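You operate a simulated robot arm through the tools that you are given. There is no shell and no other tool. Be economical: measure what you need, move in short steps, check, and stop when the job is done.

You are at the controls of a simulated robot arm. One attempt, no reset.

Task
Pack the green tray on the top of the winding bench. At the end: the orange clip from the top of the winding bench stands on top of the empty bobbin; the yellow chock from the top of the winding bench stands where the orange clip stood; the blue tape roll from the top of the winding bench is on the green tray; the orange plug from the top of the winding bench is on the green tray; whatever was shut is shut again. Leave all else as you found it, and nothing knocked over.

Only the result counts: the job must be done as asked and must still hold three seconds after the hand-in. Knocking over, shifting, dropping, spilling or breaking anything else fails it.

Robot
A 7-joint arm with a two-finger parallel gripper, fixed in place. Base frame: the origin is at the foot of the arm, x ahead of it, y to its left, z up; the work surface is at about z = 780. Readings come in mm, rad, newtons and seconds.
With the tool pointing down near the work surface it reaches from about 100 to 660 mm from the base axis. Its first joint turns from -1.152 to 1.152 rad. Payload 1.57 kg.
Tool frame: the origin (TCP) lies between the finger pads and is the grasp point; the fingertips stand 30 mm ahead of it; z points along the fingers, y is the line along which they close. Largest opening 80 mm; finger width 17, thickness 12; the body of the gripper, 40 by 82 mm, starts 80 mm behind the TCP.
Orientation is that of the tool frame in the base frame, as a unit quaternion [x, y, z, w]. With the fingers straight down and closing along the base's y, the tool's x points along the base's -x, its y along +y and its z along -z.

Tools
- The arm moves only by the tool send_rows. Its arguments are lists of equal length, an entry for each row: "rot": the turn, a rotation vector about the tool's x, y, z in rad, a list of three; "dp": the shift along the tool's x, y, z in mm, a list of three; "grip": the gripper command, from -1 (shut) to 1 (fully open), values between in proportion. In form: {"rot": [[rx, ry, rz], ...], "dp": [[dx, dy, dz], ...], "grip": [grip, ...]}. A call has 1 to 8 rows; each row shifts and turns the commanded pose from where the row before left it, along the tool's axes as they then stand. Rows are played at 5 a second. More than 50 mm and 0.15 rad between two rows, or a gripper value outside its range, and nothing of the call is played. Where a pose cannot be reached the arm comes as near as it can. A force on the tool above 40 N (or 10 N above the force at the start of the call, whichever is more), or a blocked arm, ends the call early, and 0.2 s more pass. Each finger travels about 72 mm/s and halts on what it meets, pressing with about 41 N; the grip force reading is that of the motor and also rises with nothing between the fingers. The clock runs only during rows and for 0.2 s after the last one: add rows that do not move to give the fingers time. It gives the time, the measured TCP pose, the force on the tool (base axes), the opening and the grip force at its end, in the units of the frame above (readings bear some noise), with the torque about the TCP (base axes, N m) and any sound that the robot's microphone picked up.
- Cameras (640 x 400 px; columns grow to the right, rows downward): "scene" is fixed at [63.8, 446.4, 1407.3]; the picture's right is [-0.64, -0.77, 0.00], its down [-0.55, 0.46, -0.69] and it looks along [0.53, -0.44, -0.72] (base axes); focal length 320 px, centre (320, 200). "wrist" rides on the gripper at [72, -7, -122] in the tool frame; the picture's right is [0.09, 1.00, 0.00], its down [-0.84, 0.08, -0.54] and it looks along [-0.54, 0.05, 0.84] (tool axes); focal length 238 px, centre (320, 200). There is no depth. A picture from a camera that has moved, and an enlarged one, comes with that camera's place and axes in the base frame and with its lens.
- capture(camera): a new picture of that camera. It takes no simulated time.
- enlarge(camera, box): a new picture of the part [left, top, right, bottom] of that camera's present view, enlarged. It takes no simulated time.
- finish_job(): hands the job in; it is judged then, once.

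Go step by step. Nothing tells you positions but the pictures and the camera data: compare them with the known pose of the tool, close in by small moves and look again before you grip or let go. The budget is 120 turns and 76 pictures, counting those below and the enlarged ones. Unless the task says otherwise, let go and move clear before handing in, and close with one line.

The tools are called after ">>>" by a JSON object that holds its "api" and its "payload". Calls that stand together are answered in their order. send_rows: Moves the arm, as the interface text tells. Its arguments: {"type":"object","properties":{"rot":{"type":"array"},"dp":{"type":"array"},"grip":{"type":"array"}},"required":["rot","dp","grip"]} The other tools are called the same way: capture (camera) takes a picture; enlarge (camera, box) takes an enlarged picture of a part of a camera's view; finish_job () hands the job in.

At the start:

```text
clock: 0.0
eef_pos: [410.0, 60.0, 1059.2]
orientation: [0.0, 1.0, 0.0, 0.0]
ft_force: [-0.2, -0.5, 0.3]
ft_torque: [0.02, 0.0, 0.03]
gripper_width: 79.9
grasp_force: 0.1
```

scene: 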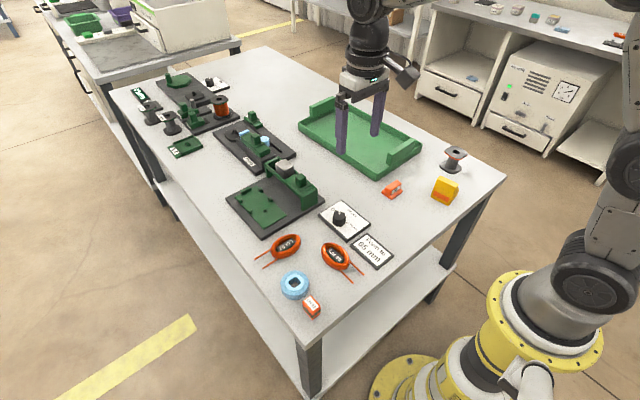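
wrist: 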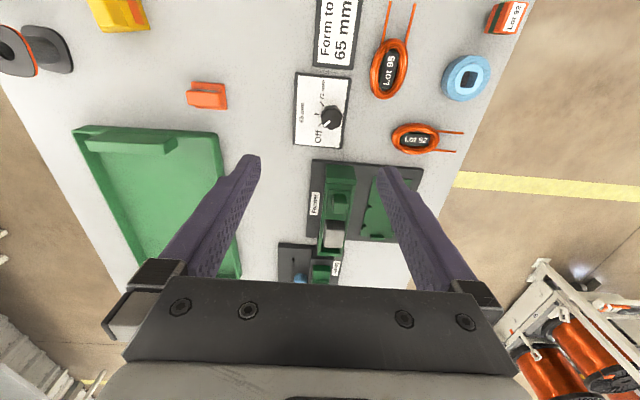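

I see the bench with the green tray, the bobbin, a yellow chock, an orange clip, a blue roll and an orange plug. I'll look closer first.

>>> {"api": "enlarge", "payload": {"camera": "scene", "box": [360, 130, 520, 230]}}

>>> {"api": "enlarge", "payload": {"camera": "scene", "box": [240, 220, 400, 320]}}

>>> {"api": "enlarge", "payload": {"camera": "scene", "box": [120, 60, 320, 185]}}

>>> {"api": "enlarge", "payload": {"camera": "wrist", "box": [0, 0, 240, 150]}}

```text
4.00 times, centred on (440, 180) of scene
camera zoom: at [63.8, 446.4, 1407.3], right [-0.64, -0.77, 0.0], down [-0.55, 0.46, -0.69], along [0.53, -0.44, -0.72], focal length 1279 px, centre (-160, 280)
```

zoom: 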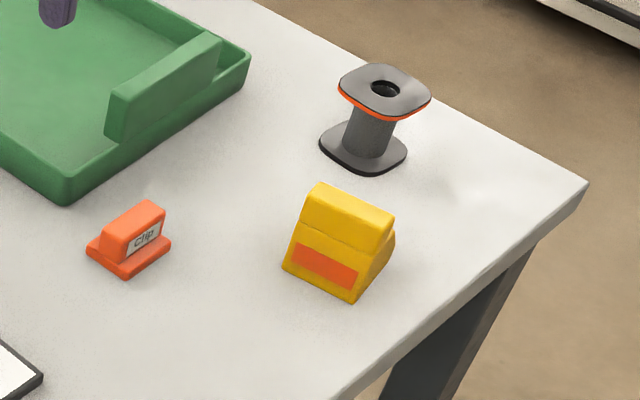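

```text
4.00 times, centred on (320, 270) of scene
camera zoom: at [63.8, 446.4, 1407.3], right [-0.64, -0.77, 0.0], down [-0.55, 0.46, -0.69], along [0.53, -0.44, -0.72], focal length 1279 px, centre (320, -80)
```

zoom: 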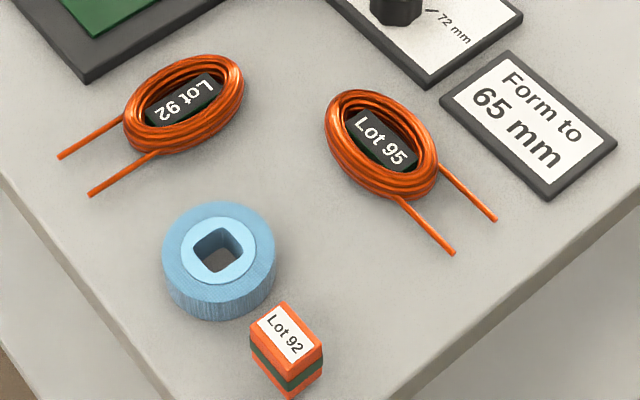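

```text
3.20 times, centred on (220, 122) of scene
camera zoom: at [63.8, 446.4, 1407.3], right [-0.64, -0.77, 0.0], down [-0.55, 0.46, -0.69], along [0.53, -0.44, -0.72], focal length 1023 px, centre (640, 448)
```

zoom: 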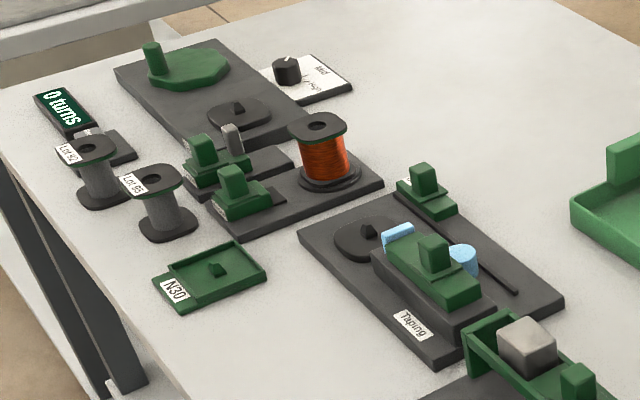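

```text
2.67 times, centred on (120, 75) of wrist
camera zoom: at [339.8, 55.6, 1181.7], right [-0.09, 1.0, 0.0], down [0.84, 0.08, 0.54], along [0.54, 0.05, -0.84], focal length 636 px, centre (853, 533)
```

zoom: 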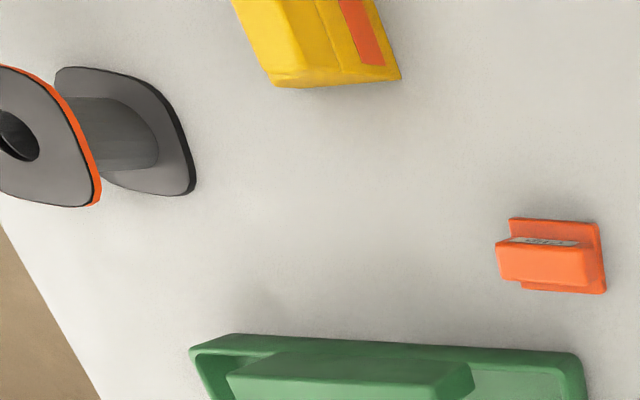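

The reachable bobbin near the tray is at about (374,-321) with its top at z≈840. I put the clip at (419,-110), the chock at (324,-216), the roll at (361,272) and the plug at (298,275). I'll move above the clip to look.

>>> {"api": "send_rows", "payload": {"rot": [[0, 0, 0], [0, 0, 0], [0, 0, 0], [0, 0, 0], [0, 0, 0]], "dp": [[6, -34, 25], [6, -34, 25], [6, -34, 25], [6, -34, 25], [6, -34, 25]], "grip": [1, 1, 1, 1, 1]}}

>>> {"api": "capture", "payload": {"camera": "wrist"}}

```text
clock: 1.2
eef_pos: [381.2, -109.0, 936.4]
orientation: [0.0, 1.0, 0.0, 0.0]
ft_force: [0.4, 0.0, -0.6]
ft_torque: [0.0, -0.01, -0.02]
gripper_width: 79.8
grasp_force: 0.1
```

```text
69 pictures are left
camera wrist: at [310.3, -114.1, 1057.3], right [-0.09, 1.0, 0.0], down [0.84, 0.08, 0.54], along [0.54, 0.05, -0.84], focal length 238 px, centre (320, 200)
```

wrist: 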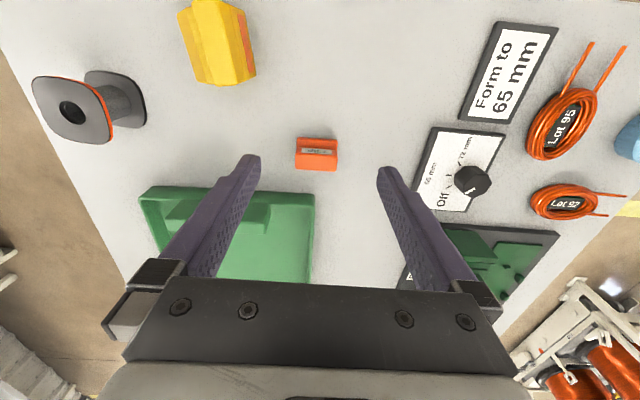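

>>> {"api": "enlarge", "payload": {"camera": "wrist", "box": [280, 120, 360, 170]}}

>>> {"api": "enlarge", "payload": {"camera": "scene", "box": [376, 170, 408, 210]}}

>>> {"api": "enlarge", "payload": {"camera": "wrist", "box": [20, 0, 260, 150]}}

```text
8.00 times, centred on (320, 145) of wrist
camera zoom: at [310.3, -114.1, 1057.3], right [-0.09, 1.0, 0.0], down [0.84, 0.08, 0.54], along [0.54, 0.05, -0.84], focal length 1907 px, centre (320, 640)
```

zoom: 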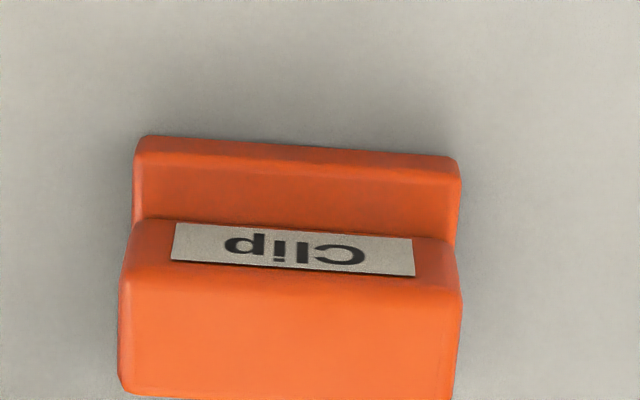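

```text
10.00 times, centred on (392, 190) of scene
camera zoom: at [63.7, 446.4, 1407.3], right [-0.64, -0.77, 0.0], down [-0.55, 0.46, -0.69], along [0.53, -0.44, -0.72], focal length 3198 px, centre (-400, 300)
```

zoom: 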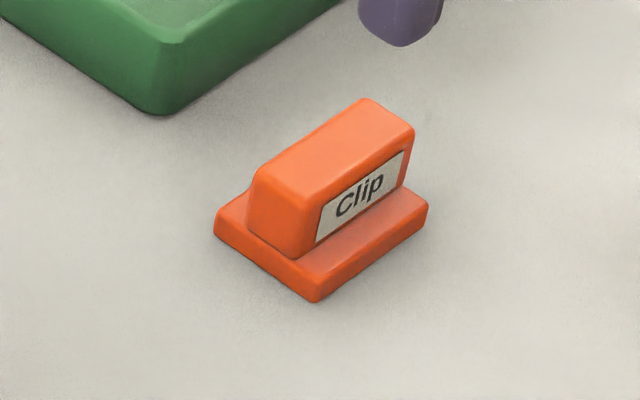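

```text
2.67 times, centred on (140, 75) of wrist
camera zoom: at [310.3, -114.1, 1057.3], right [-0.09, 1.0, 0.0], down [0.84, 0.08, 0.54], along [0.54, 0.05, -0.84], focal length 636 px, centre (800, 533)
```

zoom: 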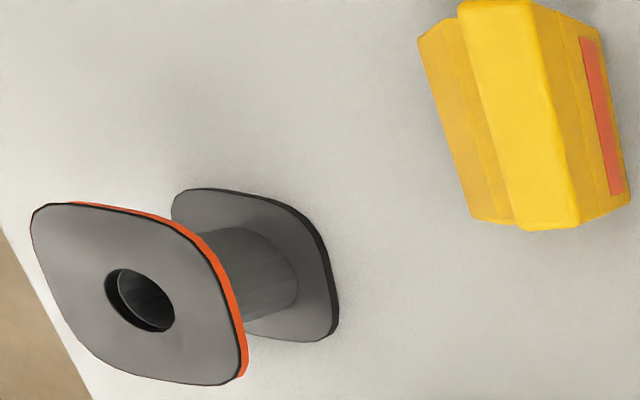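

The clip is aligned with the base axes: centre about (419,-109.5), about 49 mm long in y and about 28 mm high. I'll grip it along y, coming down partway first.

>>> {"api": "send_rows", "payload": {"rot": [[0, 0, 0], [0, 0, 0], [0, 0, 0], [0, 0, 0]], "dp": [[-38, 0, 0], [0, -0.5, 40], [0, 0, 40], [0, 0, 0]], "grip": [1, 1, 1, 1]}}

>>> {"api": "capture", "payload": {"camera": "wrist"}}

>>> {"api": "enlarge", "payload": {"camera": "scene", "box": [340, 130, 440, 210]}}

```text
clock: 2.2
eef_pos: [419.2, -110.9, 854.9]
orientation: [0.0, 1.0, -0.001, 0.0]
ft_force: [0.2, 0.1, 0.7]
ft_torque: [-0.03, 0.01, 0.0]
gripper_width: 79.8
grasp_force: 0.1
```

```text
65 pictures are left
camera wrist: at [348.2, -115.7, 976.3], right [-0.09, 1.0, 0.0], down [0.84, 0.08, 0.54], along [0.54, 0.05, -0.84], focal length 238 px, centre (320, 200)
```

wrist: 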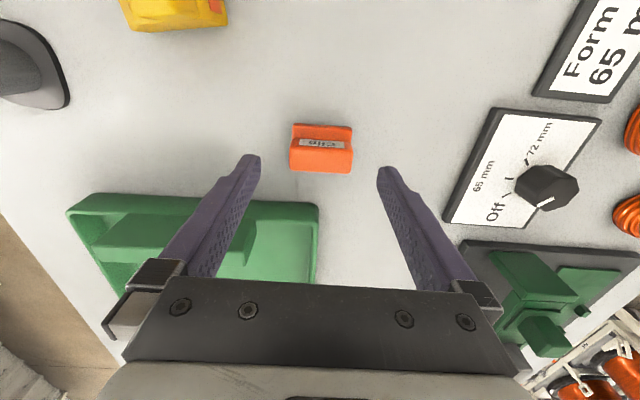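

```text
5.00 times, centred on (390, 170) of scene
camera zoom: at [63.8, 446.4, 1407.3], right [-0.64, -0.77, 0.0], down [-0.55, 0.46, -0.69], along [0.53, -0.44, -0.72], focal length 1599 px, centre (-30, 350)
```

zoom: 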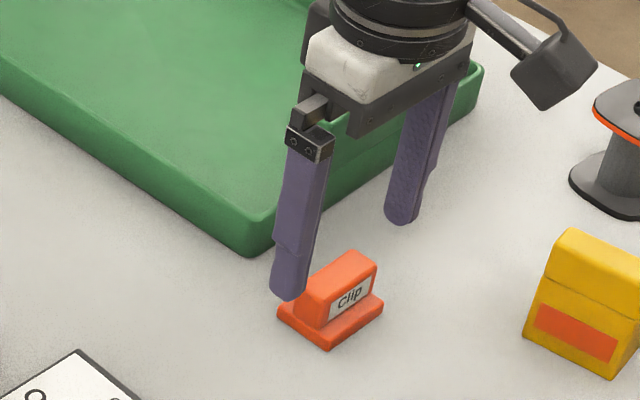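

Aligned. Descending to z≈814 and closing.

>>> {"api": "send_rows", "payload": {"rot": [[0, 0, 0], [0, 0, 0], [0, 0, 0], [0, 0, 0], [0, 0, 0], [0, 0, 0]], "dp": [[0, 1, 20], [0, 0, 20], [0, 0, 0], [0, 0, 0], [0, 0, 0], [0, 0, 0]], "grip": [1, 1, 1, -1, -1, -1]}}

>>> {"api": "capture", "payload": {"camera": "wrist"}}

>>> {"api": "enlarge", "payload": {"camera": "scene", "box": [340, 130, 440, 210]}}

```text
clock: 3.6
eef_pos: [419.9, -109.6, 814.1]
orientation: [0.0, 1.0, 0.001, 0.0]
ft_force: [0.8, 0.7, 0.3]
ft_torque: [-0.01, -0.01, 0.0]
gripper_width: 47.5
grasp_force: 40.4
```

```text
63 pictures are left
camera wrist: at [348.1, -114.8, 936.1], right [-0.09, 1.0, 0.0], down [0.84, 0.08, 0.54], along [0.54, 0.05, -0.84], focal length 238 px, centre (320, 200)
```

wrist: 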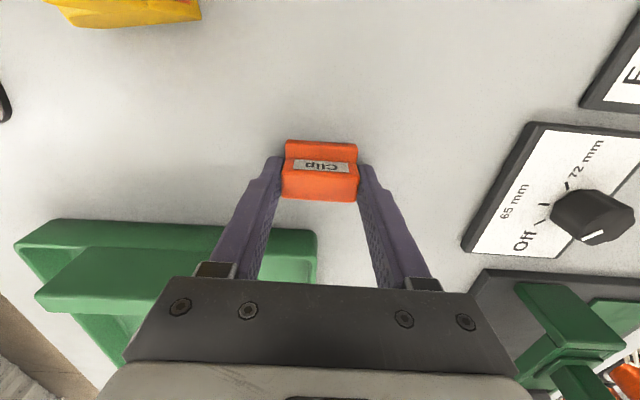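

```text
5.00 times, centred on (390, 170) of scene
camera zoom: at [63.8, 446.4, 1407.3], right [-0.64, -0.77, 0.0], down [-0.55, 0.46, -0.69], along [0.53, -0.44, -0.72], focal length 1599 px, centre (-30, 350)
```

zoom: 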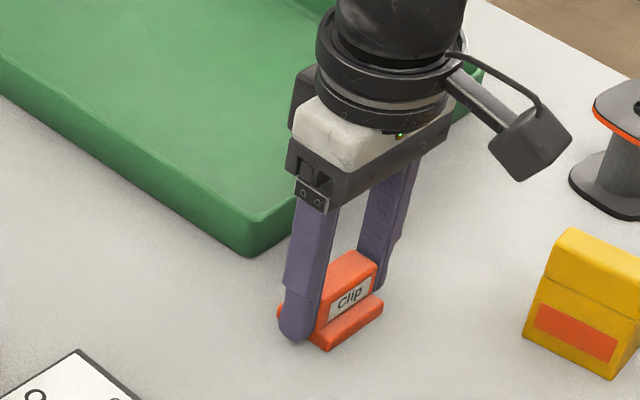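

The clip is gripped (47.5 mm). I'll lift it and carry it above the bobbin.

>>> {"api": "send_rows", "payload": {"rot": [[0, 0, 0], [0, 0, 0], [0, 0, 0], [0, 0, 0], [0, 0, 0], [0, 0, 0], [0, 0, 0], [0, 0, 0]], "dp": [[0, 0, -30], [0, 0, -45], [0, 0, -45], [0, -45, 0], [10, -45, 0], [15, -45, 0], [20, -45, 0], [1, -31.5, 0]], "grip": [-1, -1, -1, -1, -1, -1, -1, -1]}}

>>> {"api": "capture", "payload": {"camera": "wrist"}}

>>> {"api": "enlarge", "payload": {"camera": "scene", "box": [400, 90, 520, 190]}}

```text
clock: 5.4
eef_pos: [374.0, -321.0, 934.6]
orientation: [0.0, 1.0, 0.0, 0.0]
ft_force: [-0.5, 0.4, -0.2]
ft_torque: [0.02, -0.01, 0.02]
gripper_width: 47.2
grasp_force: 41.4
```

```text
61 pictures are left
camera wrist: at [302.2, -326.8, 1056.5], right [-0.09, 1.0, 0.0], down [0.84, 0.08, 0.54], along [0.54, 0.05, -0.84], focal length 238 px, centre (320, 200)
```

wrist: 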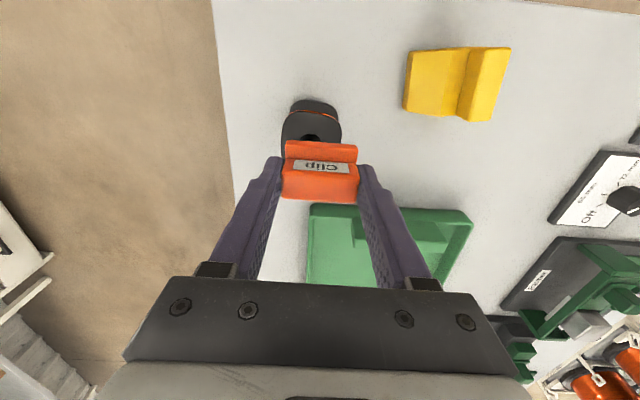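

```text
4.00 times, centred on (460, 140) of scene
camera zoom: at [63.7, 446.4, 1407.3], right [-0.64, -0.77, 0.0], down [-0.55, 0.46, -0.69], along [0.53, -0.44, -0.72], focal length 1279 px, centre (-240, 440)
```

zoom: 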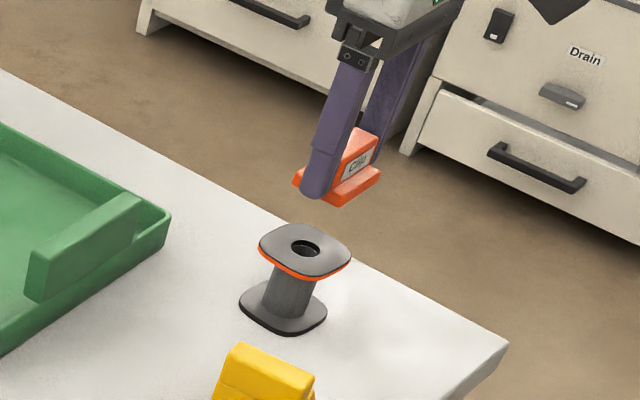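

The several views put the bobbin at about (377.5,-327) with its top at z≈838. I'll shift there and come down near it.

>>> {"api": "send_rows", "payload": {"rot": [[0, 0, 0], [0, 0, 0], [0, 0, 0], [0, 0, 0]], "dp": [[-4.5, -6, 0], [0, 0, 20], [0, 0, 20], [0, 0, 0]], "grip": [-1, -1, -1, -1]}}

>>> {"api": "enlarge", "payload": {"camera": "wrist", "box": [220, 60, 420, 220]}}

>>> {"api": "enlarge", "payload": {"camera": "scene", "box": [420, 110, 500, 180]}}

```text
clock: 6.4
eef_pos: [378.4, -326.9, 894.7]
orientation: [0.0, 1.0, 0.0, 0.0]
ft_force: [0.0, -0.7, -0.4]
ft_torque: [0.02, -0.01, 0.05]
gripper_width: 47.3
grasp_force: 40.6
```

```text
2.50 times, centred on (320, 140) of wrist
camera zoom: at [306.7, -332.2, 1016.9], right [-0.09, 1.0, 0.0], down [0.84, 0.08, 0.54], along [0.54, 0.05, -0.84], focal length 596 px, centre (320, 350)
```

zoom: 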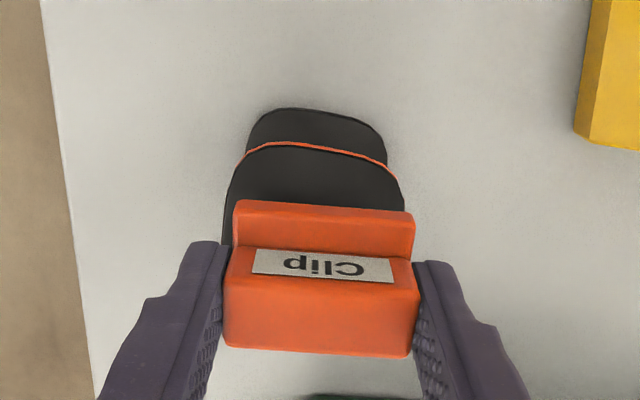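

```text
5.71 times, centred on (460, 145) of scene
camera zoom: at [63.8, 446.4, 1407.3], right [-0.64, -0.77, 0.0], down [-0.55, 0.46, -0.69], along [0.53, -0.44, -0.72], focal length 1827 px, centre (-480, 514)
```

zoom: 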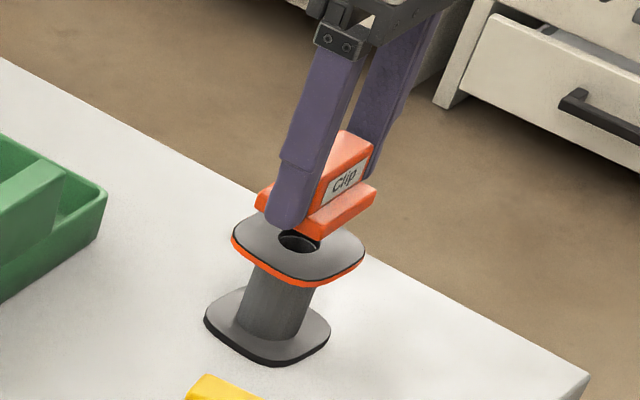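

Centred well. Lowering gently.

>>> {"api": "send_rows", "payload": {"rot": [[0, 0, 0], [0, 0, 0], [0, 0, 0]], "dp": [[0, -0.5, 13], [0, 0, 5], [0, 0, 0]], "grip": [-1, -1, -1]}}

>>> {"api": "enlarge", "payload": {"camera": "scene", "box": [420, 110, 500, 180]}}

```text
clock: 7.2
eef_pos: [377.5, -326.8, 876.4]
orientation: [0.0, 1.0, 0.0, 0.0]
ft_force: [-0.2, 0.5, -0.2]
ft_torque: [-0.01, 0.01, 0.01]
gripper_width: 47.1
grasp_force: 40.8
```

```text
5.71 times, centred on (460, 145) of scene
camera zoom: at [63.8, 446.4, 1407.3], right [-0.64, -0.77, 0.0], down [-0.55, 0.46, -0.69], along [0.53, -0.44, -0.72], focal length 1827 px, centre (-480, 514)
```

zoom: 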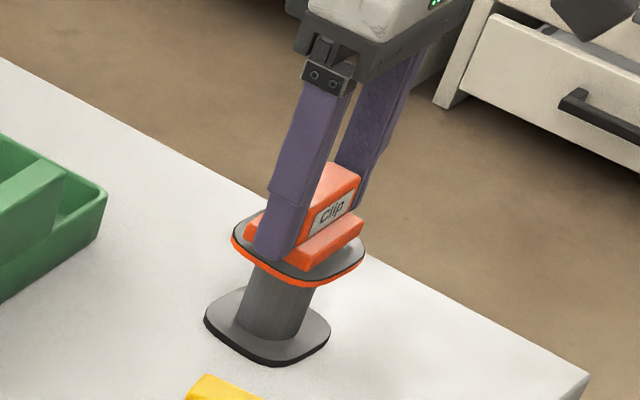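

Still slightly above. I'll go down in 1.5 mm steps and watch the force.

>>> {"api": "send_rows", "payload": {"rot": [[0, 0, 0], [0, 0, 0]], "dp": [[0, 0, 1.5], [0, 0, 1]], "grip": [-1, -1]}}

```text
clock: 7.8
eef_pos: [377.9, -326.0, 874.9]
orientation: [0.0, 1.0, 0.0, 0.0]
ft_force: [0.9, 0.9, -0.4]
ft_torque: [-0.01, 0.02, 0.02]
gripper_width: 47.3
grasp_force: 40.8
```

>>> {"api": "send_rows", "payload": {"rot": [[0, 0, 0], [0, 0, 0]], "dp": [[0, -0.5, 1], [0, 0, 0]], "grip": [-1, -1]}}

```text
clock: 8.4
eef_pos: [377.1, -327.5, 874.8]
orientation: [0.0, 1.0, 0.0, 0.0]
ft_force: [-0.3, 0.5, -0.1]
ft_torque: [-0.01, -0.02, 0.03]
gripper_width: 47.5
grasp_force: 41.1
```

No contact force yet, so I continue down.

>>> {"api": "send_rows", "payload": {"rot": [[0, 0, 0], [0, 0, 0]], "dp": [[0, 0, 1], [0, 0, 0]], "grip": [-1, -1]}}

>>> {"api": "enlarge", "payload": {"camera": "scene", "box": [436, 130, 476, 160]}}

```text
clock: 9.0
eef_pos: [378.5, -328.1, 872.4]
orientation: [0.0, 1.0, 0.0, 0.0]
ft_force: [-0.4, 0.3, -1.0]
ft_torque: [-0.03, 0.01, 0.05]
gripper_width: 47.3
grasp_force: 40.8
```

```text
13.33 times, centred on (456, 145) of scene
camera zoom: at [63.8, 446.4, 1407.3], right [-0.64, -0.77, 0.0], down [-0.55, 0.46, -0.69], along [0.53, -0.44, -0.72], focal length 4263 px, centre (-1493, 933)
```

zoom: 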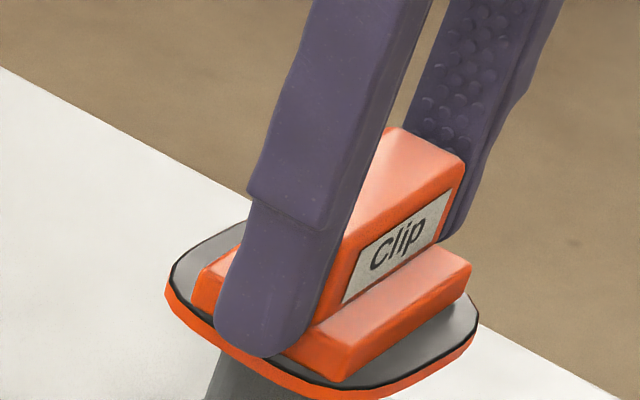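

>>> {"api": "send_rows", "payload": {"rot": [[0, 0, 0], [0, 0, 0]], "dp": [[0, 0, 1], [0, 0, 0]], "grip": [-1, -1]}}

```text
clock: 9.6
eef_pos: [377.4, -326.6, 872.3]
orientation: [0.0, 1.0, 0.001, 0.0]
ft_force: [-1.0, 0.3, 4.2]
ft_torque: [0.07, 0.03, 0.03]
gripper_width: 47.5
grasp_force: 41.3
```

Contact (4 N). I'll release and lift straight up.

>>> {"api": "send_rows", "payload": {"rot": [[0, 0, 0], [0, 0, 0], [0, 0, 0], [0, 0, 0], [0, 0, 0], [0, 0, 0]], "dp": [[0, 0, 0], [0, 0, 0], [0, 0, 0], [0, 0, -20], [0, 0, -40], [0, 0, -40]], "grip": [0.4, 0.8, 0.8, 0.8, 0.8, 0.8]}}

>>> {"api": "capture", "payload": {"camera": "wrist"}}

>>> {"api": "enlarge", "payload": {"camera": "scene", "box": [400, 100, 520, 210]}}

```text
clock: 11.0
eef_pos: [377.2, -328.6, 971.7]
orientation: [0.0, 1.0, 0.0, 0.0]
ft_force: [0.5, 0.0, -0.3]
ft_torque: [-0.03, 0.01, -0.02]
gripper_width: 72.0
grasp_force: 0.0
```

```text
55 pictures are left
camera wrist: at [305.7, -332.9, 1093.6], right [-0.09, 1.0, 0.0], down [0.84, 0.08, 0.54], along [0.54, 0.05, -0.84], focal length 238 px, centre (320, 200)
```

wrist: 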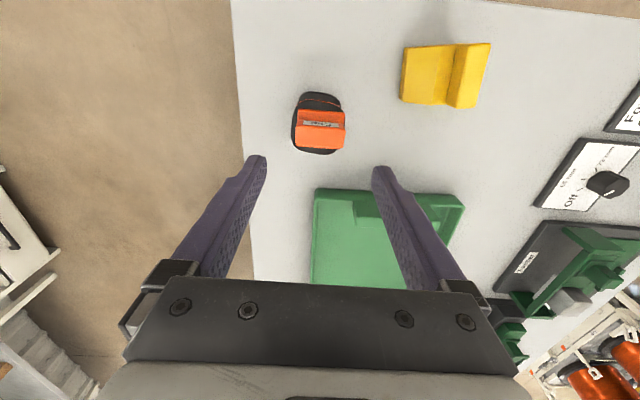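

```text
3.64 times, centred on (460, 155) of scene
camera zoom: at [63.8, 446.4, 1407.3], right [-0.64, -0.77, 0.0], down [-0.55, 0.46, -0.69], along [0.53, -0.44, -0.72], focal length 1163 px, centre (-189, 364)
```

zoom: 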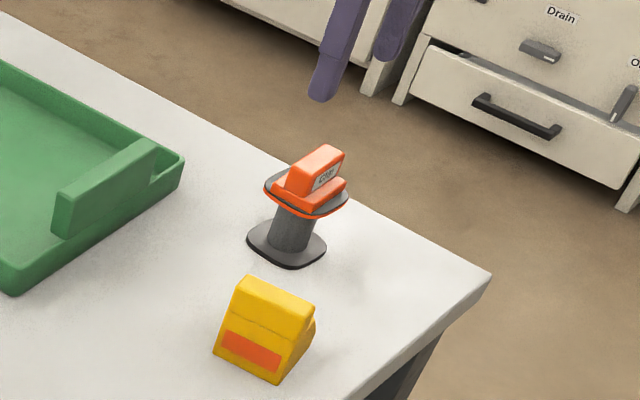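

The clip stands on the bobbin. Next I'll move over the chock to look.

>>> {"api": "send_rows", "payload": {"rot": [[0, 0, 0], [0, 0, 0], [0, 0, 0]], "dp": [[29, 37, 0], [29, 37, 15], [29, 37, 15]], "grip": [1, 1, 1]}}

>>> {"api": "enlarge", "payload": {"camera": "wrist", "box": [220, 40, 420, 200]}}

>>> {"api": "enlarge", "payload": {"camera": "scene", "box": [420, 165, 470, 215]}}

```text
clock: 11.8
eef_pos: [290.6, -216.1, 939.1]
orientation: [0.001, 1.0, 0.0, 0.0]
ft_force: [-1.2, 0.8, 0.1]
ft_torque: [0.0, -0.01, -0.03]
gripper_width: 80.0
grasp_force: 0.1
```

```text
2.50 times, centred on (320, 120) of wrist
camera zoom: at [218.7, -221.5, 1061.7], right [-0.09, 1.0, 0.0], down [0.84, 0.08, 0.54], along [0.54, 0.05, -0.84], focal length 596 px, centre (320, 400)
```

zoom: 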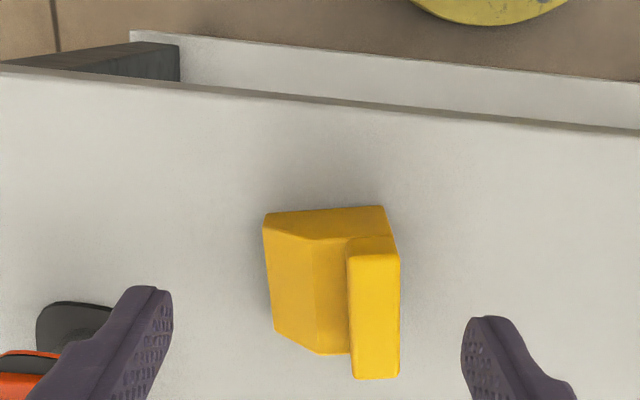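

```text
8.00 times, centred on (445, 190) of scene
camera zoom: at [63.8, 446.4, 1407.3], right [-0.64, -0.77, 0.0], down [-0.55, 0.46, -0.69], along [0.53, -0.44, -0.72], focal length 2558 px, centre (-680, 280)
```

zoom: 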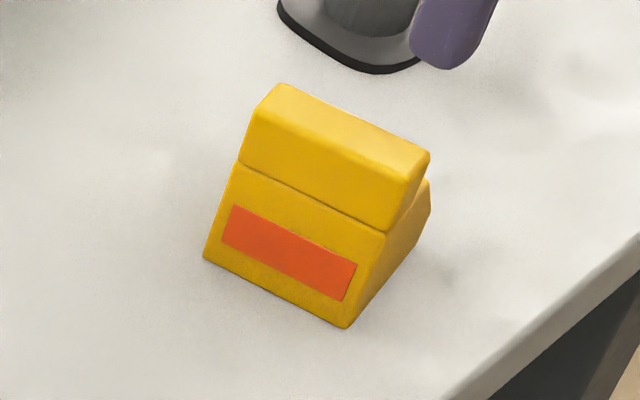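

The chock is about 70 mm tall, yawed about +9°. Its top slab is 52×18 mm, centred near (316,-191), top z≈850. I'll grip the slab across its thickness, so I align above it first.

>>> {"api": "send_rows", "payload": {"rot": [[0, 0, 0], [0, 0, -0.08], [0, 0, -0.079], [0, 0, 0]], "dp": [[-25.4, 25, 0], [0, 0, 15], [0, 0, 15], [0, 0, 0]], "grip": [1, 1, 1, 1]}}

>>> {"api": "enlarge", "payload": {"camera": "wrist", "box": [220, 60, 420, 220]}}

>>> {"api": "enlarge", "payload": {"camera": "scene", "box": [400, 130, 480, 210]}}

```text
clock: 12.8
eef_pos: [315.9, -191.5, 910.8]
orientation: [-0.081, 0.997, 0.001, 0.0]
ft_force: [-0.7, -0.2, -0.3]
ft_torque: [0.02, 0.02, 0.02]
gripper_width: 80.1
grasp_force: 0.0
```

```text
2.50 times, centred on (320, 140) of wrist
camera zoom: at [246.7, -208.0, 1033.1], right [-0.25, 0.97, 0.0], down [0.81, 0.21, 0.54], along [0.52, 0.14, -0.84], focal length 596 px, centre (320, 350)
```

zoom: 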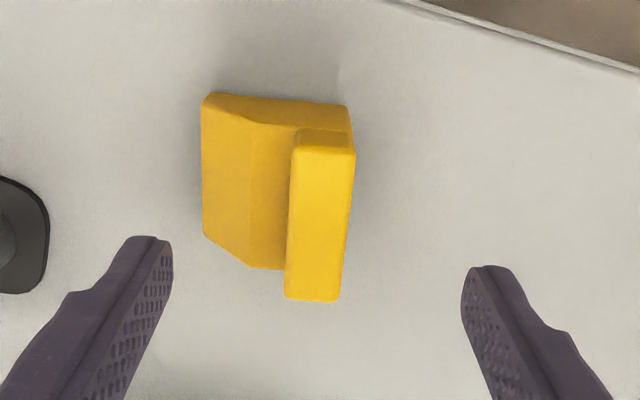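

```text
5.00 times, centred on (440, 170) of scene
camera zoom: at [63.8, 446.4, 1407.3], right [-0.64, -0.77, 0.0], down [-0.55, 0.46, -0.69], along [0.53, -0.44, -0.72], focal length 1599 px, centre (-280, 350)
```

zoom: 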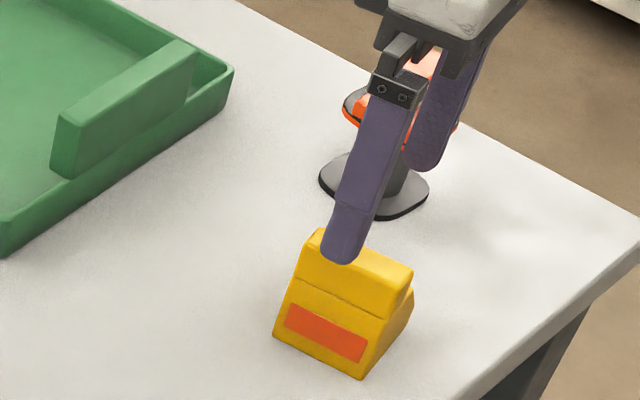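

Slab centre is (315.5,-189.8). I'll go down to z≈862 and close.

>>> {"api": "send_rows", "payload": {"rot": [[0, 0, 0], [0, 0, 0], [0, 0, 0], [0, 0, 0], [0, 0, 0], [0, 0, 0], [0, 0, 0]], "dp": [[0, 1.5, 20], [0, 0, 20], [0, 0, 8], [0, 0, 0], [0, 0, 0], [0, 0, 0], [0, 0, 0]], "grip": [1, 1, 1, 0, -0.5, -1, -1]}}

>>> {"api": "enlarge", "payload": {"camera": "wrist", "box": [220, 60, 420, 220]}}

>>> {"api": "enlarge", "payload": {"camera": "scene", "box": [400, 150, 480, 210]}}

```text
clock: 14.4
eef_pos: [314.5, -191.2, 863.3]
orientation: [-0.08, 0.997, 0.0, 0.0]
ft_force: [0.4, -1.9, -0.4]
ft_torque: [-0.09, -0.07, -0.04]
gripper_width: 19.9
grasp_force: 33.5
```

```text
2.50 times, centred on (320, 140) of wrist
camera zoom: at [246.5, -206.7, 985.3], right [-0.25, 0.97, 0.0], down [0.81, 0.21, 0.54], along [0.53, 0.13, -0.84], focal length 596 px, centre (320, 350)
```

zoom: 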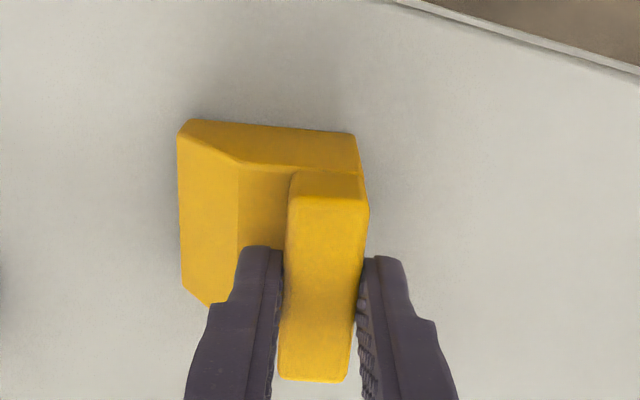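

```text
6.67 times, centred on (440, 180) of scene
camera zoom: at [63.8, 446.3, 1407.3], right [-0.64, -0.77, 0.0], down [-0.55, 0.46, -0.69], along [0.53, -0.44, -0.72], focal length 2132 px, centre (-480, 333)
```

zoom: 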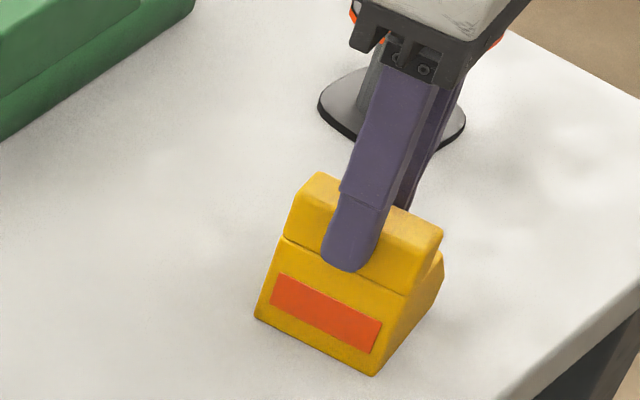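

The slab is gripped. I'll hold, then do a small test lift.

>>> {"api": "send_rows", "payload": {"rot": [[0, 0, 0], [0, 0, 0], [0, 0, 0]], "dp": [[0, 0, 0], [0, 0, -6], [0, 0, -14]], "grip": [-1, -1, -1]}}

>>> {"api": "enlarge", "payload": {"camera": "scene", "box": [400, 150, 480, 210]}}

```text
clock: 15.2
eef_pos: [315.8, -188.0, 883.1]
orientation: [-0.08, 0.997, 0.0, 0.0]
ft_force: [0.5, -0.7, -4.0]
ft_torque: [0.06, -0.04, -0.02]
gripper_width: 19.7
grasp_force: 33.7
```

```text
6.67 times, centred on (440, 180) of scene
camera zoom: at [63.8, 446.4, 1407.3], right [-0.64, -0.77, 0.0], down [-0.55, 0.46, -0.69], along [0.53, -0.44, -0.72], focal length 2132 px, centre (-480, 333)
```

zoom: 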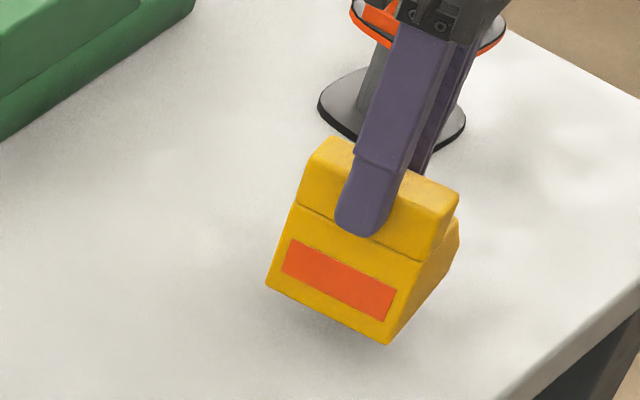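

The chock weighs about 4 N and hangs steady. I'll carry it above the clip's old spot (TCP target about (415,-91)).

>>> {"api": "send_rows", "payload": {"rot": [[0, 0, 0], [0, 0, 0], [0, 0, 0], [0, 0, 0], [0, 0, 0], [0, 0, 0]], "dp": [[0, 0, -20], [-28.5, 20.5, 0], [-28.5, 20.5, 0], [-28.5, 20.5, 0], [-28.5, 20.5, 0], [0, 0, 0]], "grip": [-1, -1, -1, -1, -1, -1]}}

>>> {"api": "capture", "payload": {"camera": "wrist"}}

>>> {"api": "enlarge", "payload": {"camera": "scene", "box": [340, 140, 440, 215]}}

```text
clock: 16.6
eef_pos: [415.1, -91.7, 904.8]
orientation: [-0.079, 0.997, 0.0, 0.001]
ft_force: [-0.3, 0.7, -4.3]
ft_torque: [0.03, 0.02, 0.03]
gripper_width: 20.0
grasp_force: 33.4
```

```text
46 pictures are left
camera wrist: at [346.0, -107.4, 1026.0], right [-0.25, 0.97, 0.0], down [0.81, 0.21, 0.54], along [0.52, 0.13, -0.84], focal length 238 px, centre (320, 200)
```

wrist: 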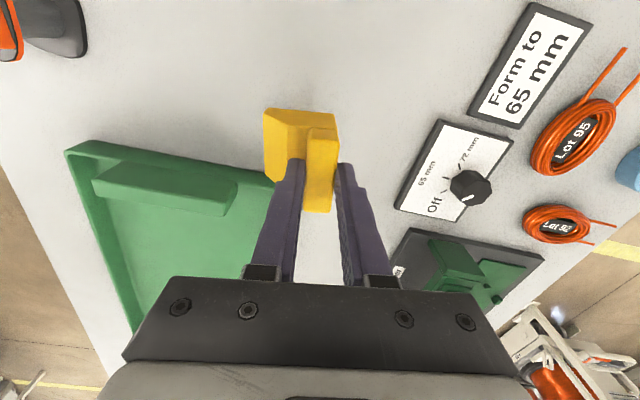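

```text
5.33 times, centred on (390, 178) of scene
camera zoom: at [63.8, 446.4, 1407.3], right [-0.64, -0.77, 0.0], down [-0.55, 0.46, -0.69], along [0.53, -0.44, -0.72], focal length 1705 px, centre (-53, 320)
```

zoom: 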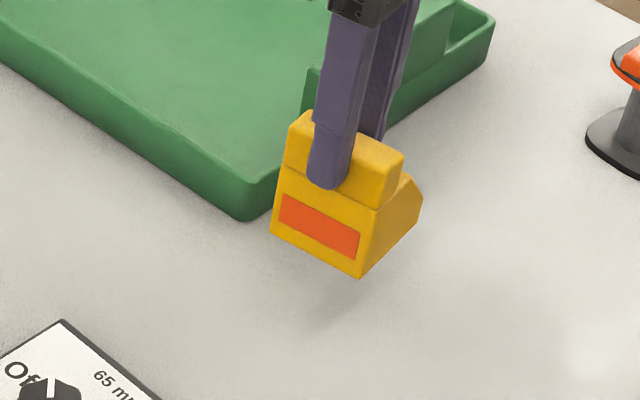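

Lowering near the surface.

>>> {"api": "send_rows", "payload": {"rot": [[0, 0, 0], [0, 0, 0], [0, 0, 0], [0, 0, 0]], "dp": [[0, 0, 20], [0, 0, 16], [0, 0, 1.5], [0, 0, 0]], "grip": [-1, -1, -1, -1]}}

>>> {"api": "enlarge", "payload": {"camera": "scene", "box": [370, 160, 430, 210]}}

```text
clock: 17.6
eef_pos: [414.7, -91.7, 866.7]
orientation: [-0.079, 0.997, 0.0, 0.0]
ft_force: [-1.3, 0.1, -4.1]
ft_torque: [0.05, 0.02, 0.02]
gripper_width: 19.8
grasp_force: 33.7
```

```text
8.00 times, centred on (400, 185) of scene
camera zoom: at [63.8, 446.4, 1407.3], right [-0.64, -0.77, 0.0], down [-0.55, 0.46, -0.69], along [0.53, -0.44, -0.72], focal length 2558 px, centre (-320, 320)
```

zoom: 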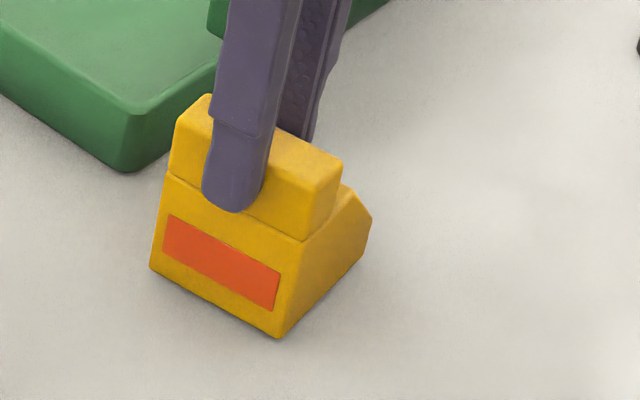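

>>> {"api": "send_rows", "payload": {"rot": [[0, 0, 0], [0, 0, 0], [0, 0, 0]], "dp": [[-1.2, -2.2, 0], [0, 0, 2], [0, 0, 0]], "grip": [-1, -1, -1]}}

```text
clock: 18.4
eef_pos: [417.4, -93.3, 862.9]
orientation: [-0.08, 0.997, 0.0, 0.0]
ft_force: [1.2, 0.0, -3.7]
ft_torque: [0.05, -0.02, 0.0]
gripper_width: 19.6
grasp_force: 33.6
```

>>> {"api": "send_rows", "payload": {"rot": [[0, 0, 0], [0, 0, 0]], "dp": [[0, 0, 1], [0, 0, 0]], "grip": [-1, -1]}}

```text
clock: 19.0
eef_pos: [417.7, -93.4, 863.8]
orientation: [-0.079, 0.997, 0.0, 0.0]
ft_force: [-2.4, 0.8, 1.2]
ft_torque: [-0.03, 0.02, -0.01]
gripper_width: 19.6
grasp_force: 33.3
```

It's on the surface. I'll release and lift.

>>> {"api": "send_rows", "payload": {"rot": [[0, 0, 0], [0, 0, 0], [0, 0, 0], [0, 0, 0], [0, 0, 0], [0, 0, 0], [0, 0, 0]], "dp": [[0, 0, 0.5], [0, 0, 0], [0, 0, 0], [0, 0, -20], [0, 0, -40], [0, 0, -40], [0, 0, 0]], "grip": [-1, 0.2, 0.2, 0.2, 0.2, 0.2, 0.2]}}

>>> {"api": "capture", "payload": {"camera": "wrist"}}

>>> {"api": "enlarge", "payload": {"camera": "scene", "box": [370, 130, 480, 210]}}

```text
clock: 20.6
eef_pos: [416.3, -92.5, 963.3]
orientation: [-0.079, 0.997, 0.001, 0.0]
ft_force: [0.5, -0.4, 0.3]
ft_torque: [0.04, 0.0, -0.01]
gripper_width: 47.8
grasp_force: 0.1
```

```text
43 pictures are left
camera wrist: at [347.1, -109.0, 1085.4], right [-0.25, 0.97, 0.0], down [0.81, 0.21, 0.54], along [0.52, 0.13, -0.84], focal length 238 px, centre (320, 200)
```

wrist: 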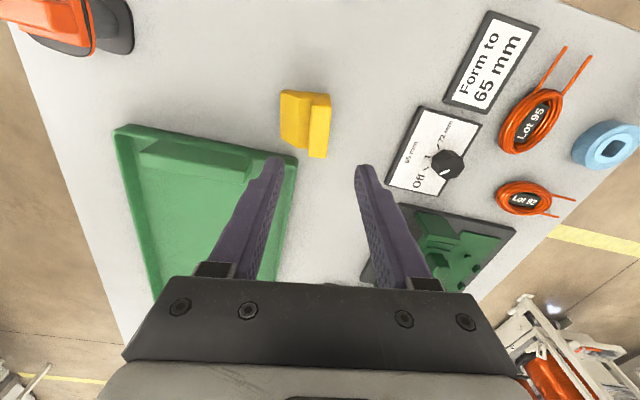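

```text
5.00 times, centred on (425, 170) of scene
camera zoom: at [63.8, 446.4, 1407.3], right [-0.64, -0.77, 0.0], down [-0.55, 0.46, -0.69], along [0.53, -0.44, -0.72], focal length 1599 px, centre (-205, 350)
```

zoom: 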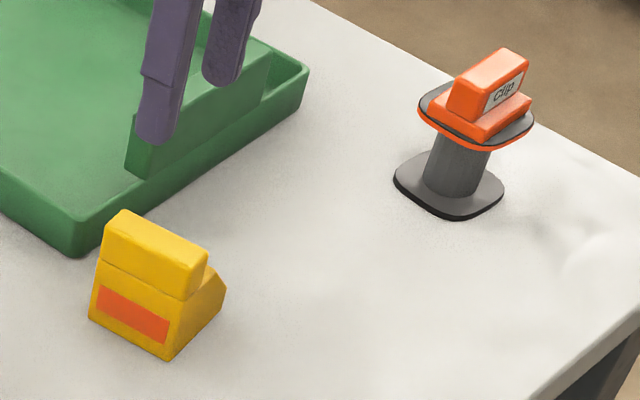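

The chock is placed and the clip is stable. Now I'll swing to the roll and plug, undoing the yaw.

>>> {"api": "send_rows", "payload": {"rot": [[0, 0, 0.08], [0, 0, 0.079], [0, 0, 0], [0, 0, 0], [0, 0, 0], [0, 0, 0], [0, 0, 0], [0, 0, 0]], "dp": [[0, 20, -10], [0, 30, 0], [14, 45, 0], [14, 45, 0], [14, 45, 0], [14, 45, 0], [14, 45, 0], [14, 45, 0]], "grip": [1, 1, 1, 1, 1, 1, 1, 1]}}

>>> {"api": "capture", "payload": {"camera": "wrist"}}

```text
clock: 22.4
eef_pos: [326.4, 227.4, 975.0]
orientation: [0.0, 1.0, 0.001, 0.0]
ft_force: [0.3, -1.2, 0.2]
ft_torque: [-0.01, -0.01, 0.0]
gripper_width: 80.3
grasp_force: 0.1
```

```text
41 pictures are left
camera wrist: at [254.9, 222.0, 1095.2], right [-0.09, 1.0, 0.0], down [0.84, 0.08, 0.54], along [0.54, 0.05, -0.84], focal length 238 px, centre (320, 200)
```

wrist: 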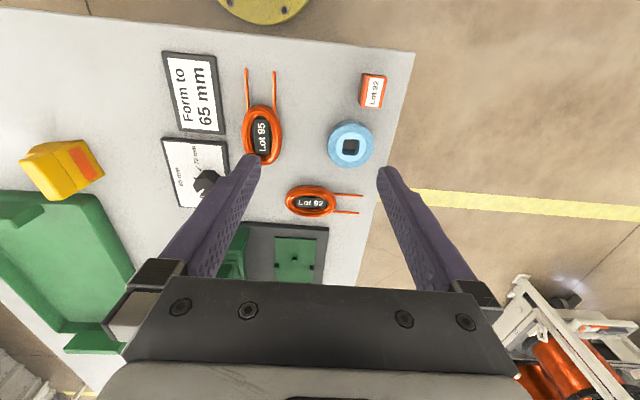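

>>> {"api": "enlarge", "payload": {"camera": "wrist", "box": [300, 50, 420, 170]}}

>>> {"api": "enlarge", "payload": {"camera": "scene", "box": [260, 255, 340, 325]}}

```text
3.33 times, centred on (360, 110) of wrist
camera zoom: at [254.9, 222.0, 1095.2], right [-0.09, 1.0, 0.0], down [0.84, 0.08, 0.54], along [0.54, 0.05, -0.84], focal length 794 px, centre (187, 500)
```

zoom: 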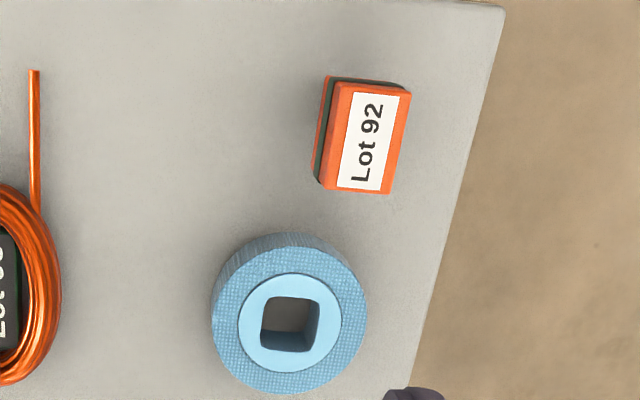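

```text
5.71 times, centred on (300, 290) of scene
camera zoom: at [63.8, 446.4, 1407.3], right [-0.64, -0.77, 0.0], down [-0.55, 0.46, -0.69], along [0.53, -0.44, -0.72], focal length 1827 px, centre (434, -314)
```

zoom: 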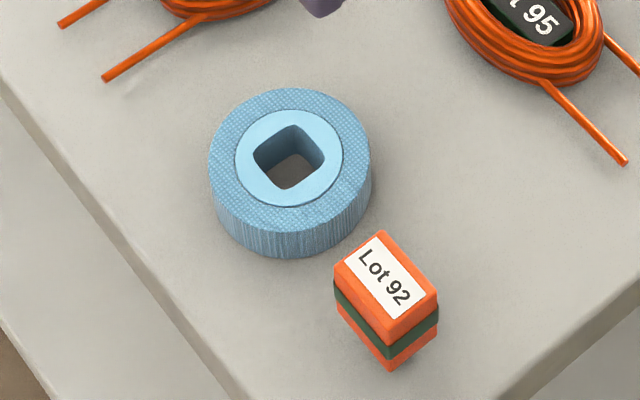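

Roll: centre (359.7,271.5), about 60 mm across, top about z 800. I'll move above it.

>>> {"api": "send_rows", "payload": {"rot": [[0, 0, 0], [0, 0, 0], [0, 0, 0], [0, 0, 0], [0, 0, 0]], "dp": [[-16.5, 22, 0], [-16.5, 22, 30], [0, 0, 45], [0, 0, 45], [0, 0, 0]], "grip": [1, 1, 1, 1, 1]}}

>>> {"api": "enlarge", "payload": {"camera": "wrist", "box": [200, 60, 440, 220]}}

>>> {"api": "enlarge", "payload": {"camera": "scene", "box": [250, 230, 340, 320]}}

```text
clock: 23.6
eef_pos: [358.8, 271.7, 852.7]
orientation: [-0.001, 1.0, -0.001, 0.0]
ft_force: [-0.3, -0.7, 0.3]
ft_torque: [-0.01, 0.0, 0.01]
gripper_width: 79.8
grasp_force: 0.0
```

```text
2.50 times, centred on (320, 140) of wrist
camera zoom: at [288.4, 265.7, 974.7], right [-0.09, 1.0, 0.0], down [0.84, 0.08, 0.54], along [0.54, 0.05, -0.84], focal length 596 px, centre (320, 350)
```

zoom: 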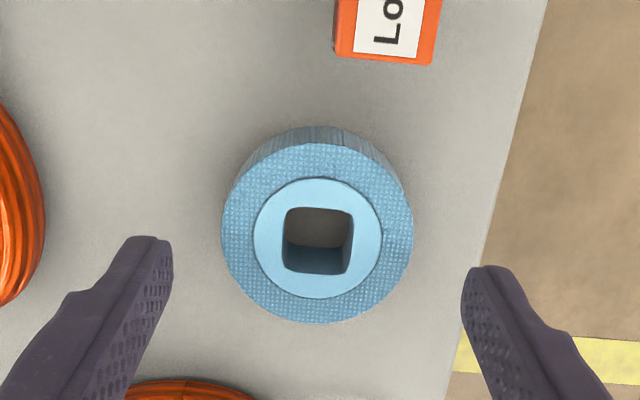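

```text
4.44 times, centred on (295, 275) of scene
camera zoom: at [63.8, 446.4, 1407.3], right [-0.64, -0.77, 0.0], down [-0.55, 0.46, -0.69], along [0.53, -0.44, -0.72], focal length 1421 px, centre (431, -133)
```

zoom: 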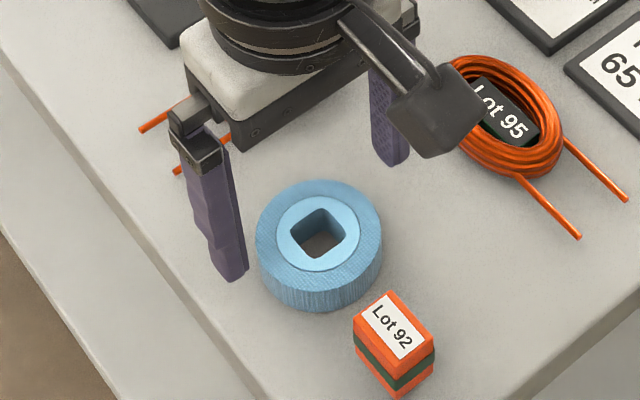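

Centred. Going down and gripping.

>>> {"api": "send_rows", "payload": {"rot": [[0, 0, 0], [0, 0, 0], [0, 0, 0], [0, 0, 0], [0, 0, 0], [0, 0, 0], [0, 0, 0]], "dp": [[0, 0, 20], [0, 0, 15], [0, 0, 4], [0, 0, 0], [0, 0, 0], [0, 0, 0], [0, 0, 0]], "grip": [1, 1, 1, 0.6, 0.2, -1, -1]}}

>>> {"api": "enlarge", "payload": {"camera": "scene", "box": [250, 230, 340, 320]}}

```text
clock: 25.2
eef_pos: [359.6, 270.7, 813.4]
orientation: [0.0, 1.0, 0.0, -0.001]
ft_force: [0.2, -0.6, 0.4]
ft_torque: [0.01, 0.01, 0.03]
gripper_width: 58.2
grasp_force: 41.0
```

```text
4.44 times, centred on (295, 275) of scene
camera zoom: at [63.8, 446.4, 1407.3], right [-0.64, -0.77, 0.0], down [-0.55, 0.46, -0.69], along [0.53, -0.44, -0.72], focal length 1421 px, centre (431, -133)
```

zoom: 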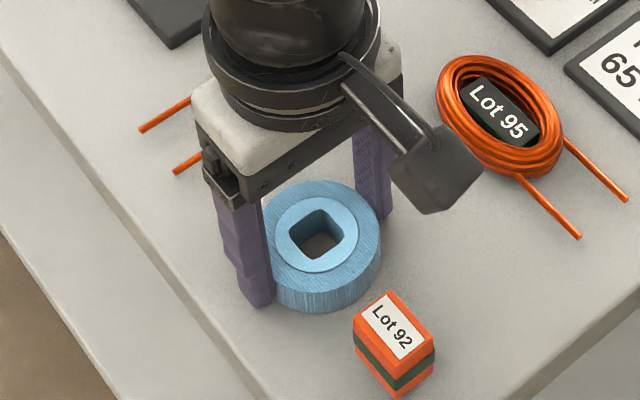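

Gripped at 58 mm. Lifting, then I'll swing towards the tray.

>>> {"api": "send_rows", "payload": {"rot": [[0, 0, 0], [0, 0, 0], [0, 0, 0], [0, 0, 0], [0, 0, 0], [0, 0, 0], [0, 0, 0], [0, 0, 0]], "dp": [[0, 0, -20], [0, 0, -40], [0, 0, -45], [0, 0, -45], [-5, -45, 0], [-5, -45, 0], [-5, -45, 0], [-5, -45, 0]], "grip": [-1, -1, -1, -1, -1, -1, -1, -1]}}

>>> {"api": "send_rows", "payload": {"rot": [[0, 0, 0], [0, 0, 0], [0, 0, 0], [0, 0, 0], [0, 0, 0], [0, 0, 0]], "dp": [[-15, -45, 0], [-15, -45, 0], [-15, -45, 0], [-15, -45, 0], [-15, -45, 0], [-15, -40, 0]], "grip": [-1, -1, -1, -1, -1, -1]}}

>>> {"api": "capture", "payload": {"camera": "wrist"}}

>>> {"api": "capture", "payload": {"camera": "scene"}}

```text
clock: 27.0
eef_pos: [380.2, 91.2, 963.1]
orientation: [0.0, 1.0, 0.0, 0.0]
ft_force: [0.3, -0.6, -1.0]
ft_torque: [0.02, 0.01, 0.0]
gripper_width: 58.2
grasp_force: 41.0
```

```text
clock: 28.4
eef_pos: [471.6, -176.8, 963.4]
orientation: [-0.001, 1.0, 0.0, 0.0]
ft_force: [0.2, 0.2, -0.4]
ft_torque: [0.01, -0.03, 0.04]
gripper_width: 58.3
grasp_force: 40.8
```

```text
35 pictures are left
camera wrist: at [400.0, -180.6, 1085.2], right [-0.09, 1.0, 0.0], down [0.84, 0.08, 0.54], along [0.54, 0.05, -0.84], focal length 238 px, centre (320, 200)
```

wrist: 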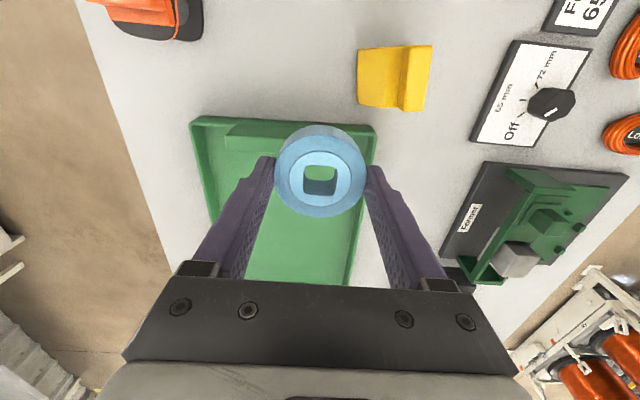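

```text
34 pictures are left
```

scene: 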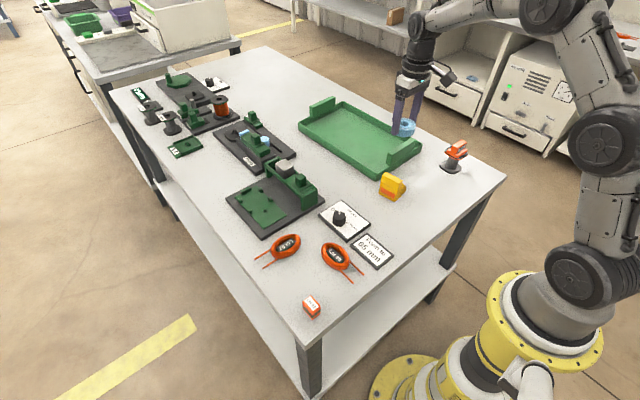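

>>> {"api": "enlarge", "payload": {"camera": "wrist", "box": [180, 100, 400, 240]}}

>>> {"api": "enlarge", "payload": {"camera": "scene", "box": [290, 90, 430, 190]}}

```text
2.86 times, centred on (290, 170) of wrist
camera zoom: at [400.0, -180.6, 1085.2], right [-0.09, 1.0, 0.0], down [0.84, 0.08, 0.54], along [0.54, 0.05, -0.84], focal length 681 px, centre (406, 286)
```

zoom: 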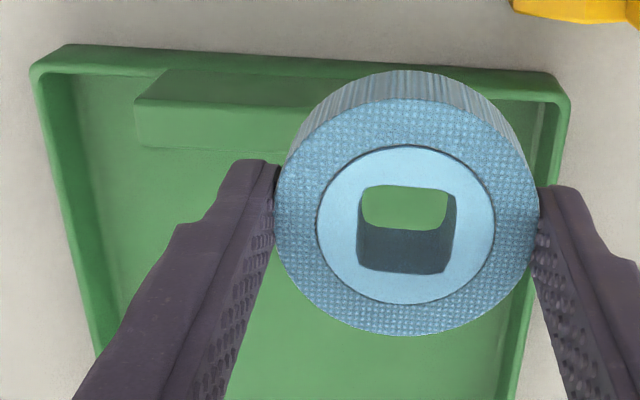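

```text
4.00 times, centred on (360, 140) of scene
camera zoom: at [63.7, 446.4, 1407.3], right [-0.64, -0.77, 0.0], down [-0.55, 0.46, -0.69], along [0.53, -0.44, -0.72], focal length 1279 px, centre (160, 440)
```

zoom: 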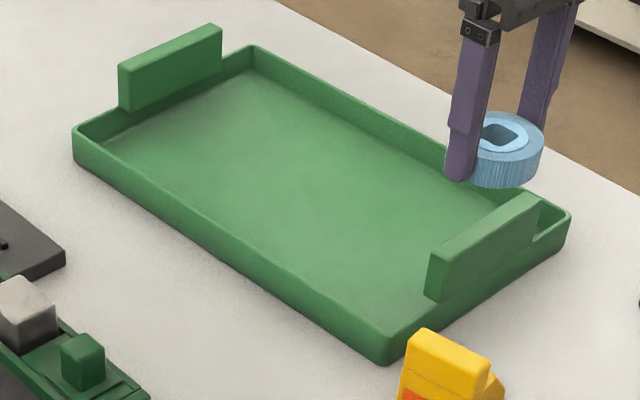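

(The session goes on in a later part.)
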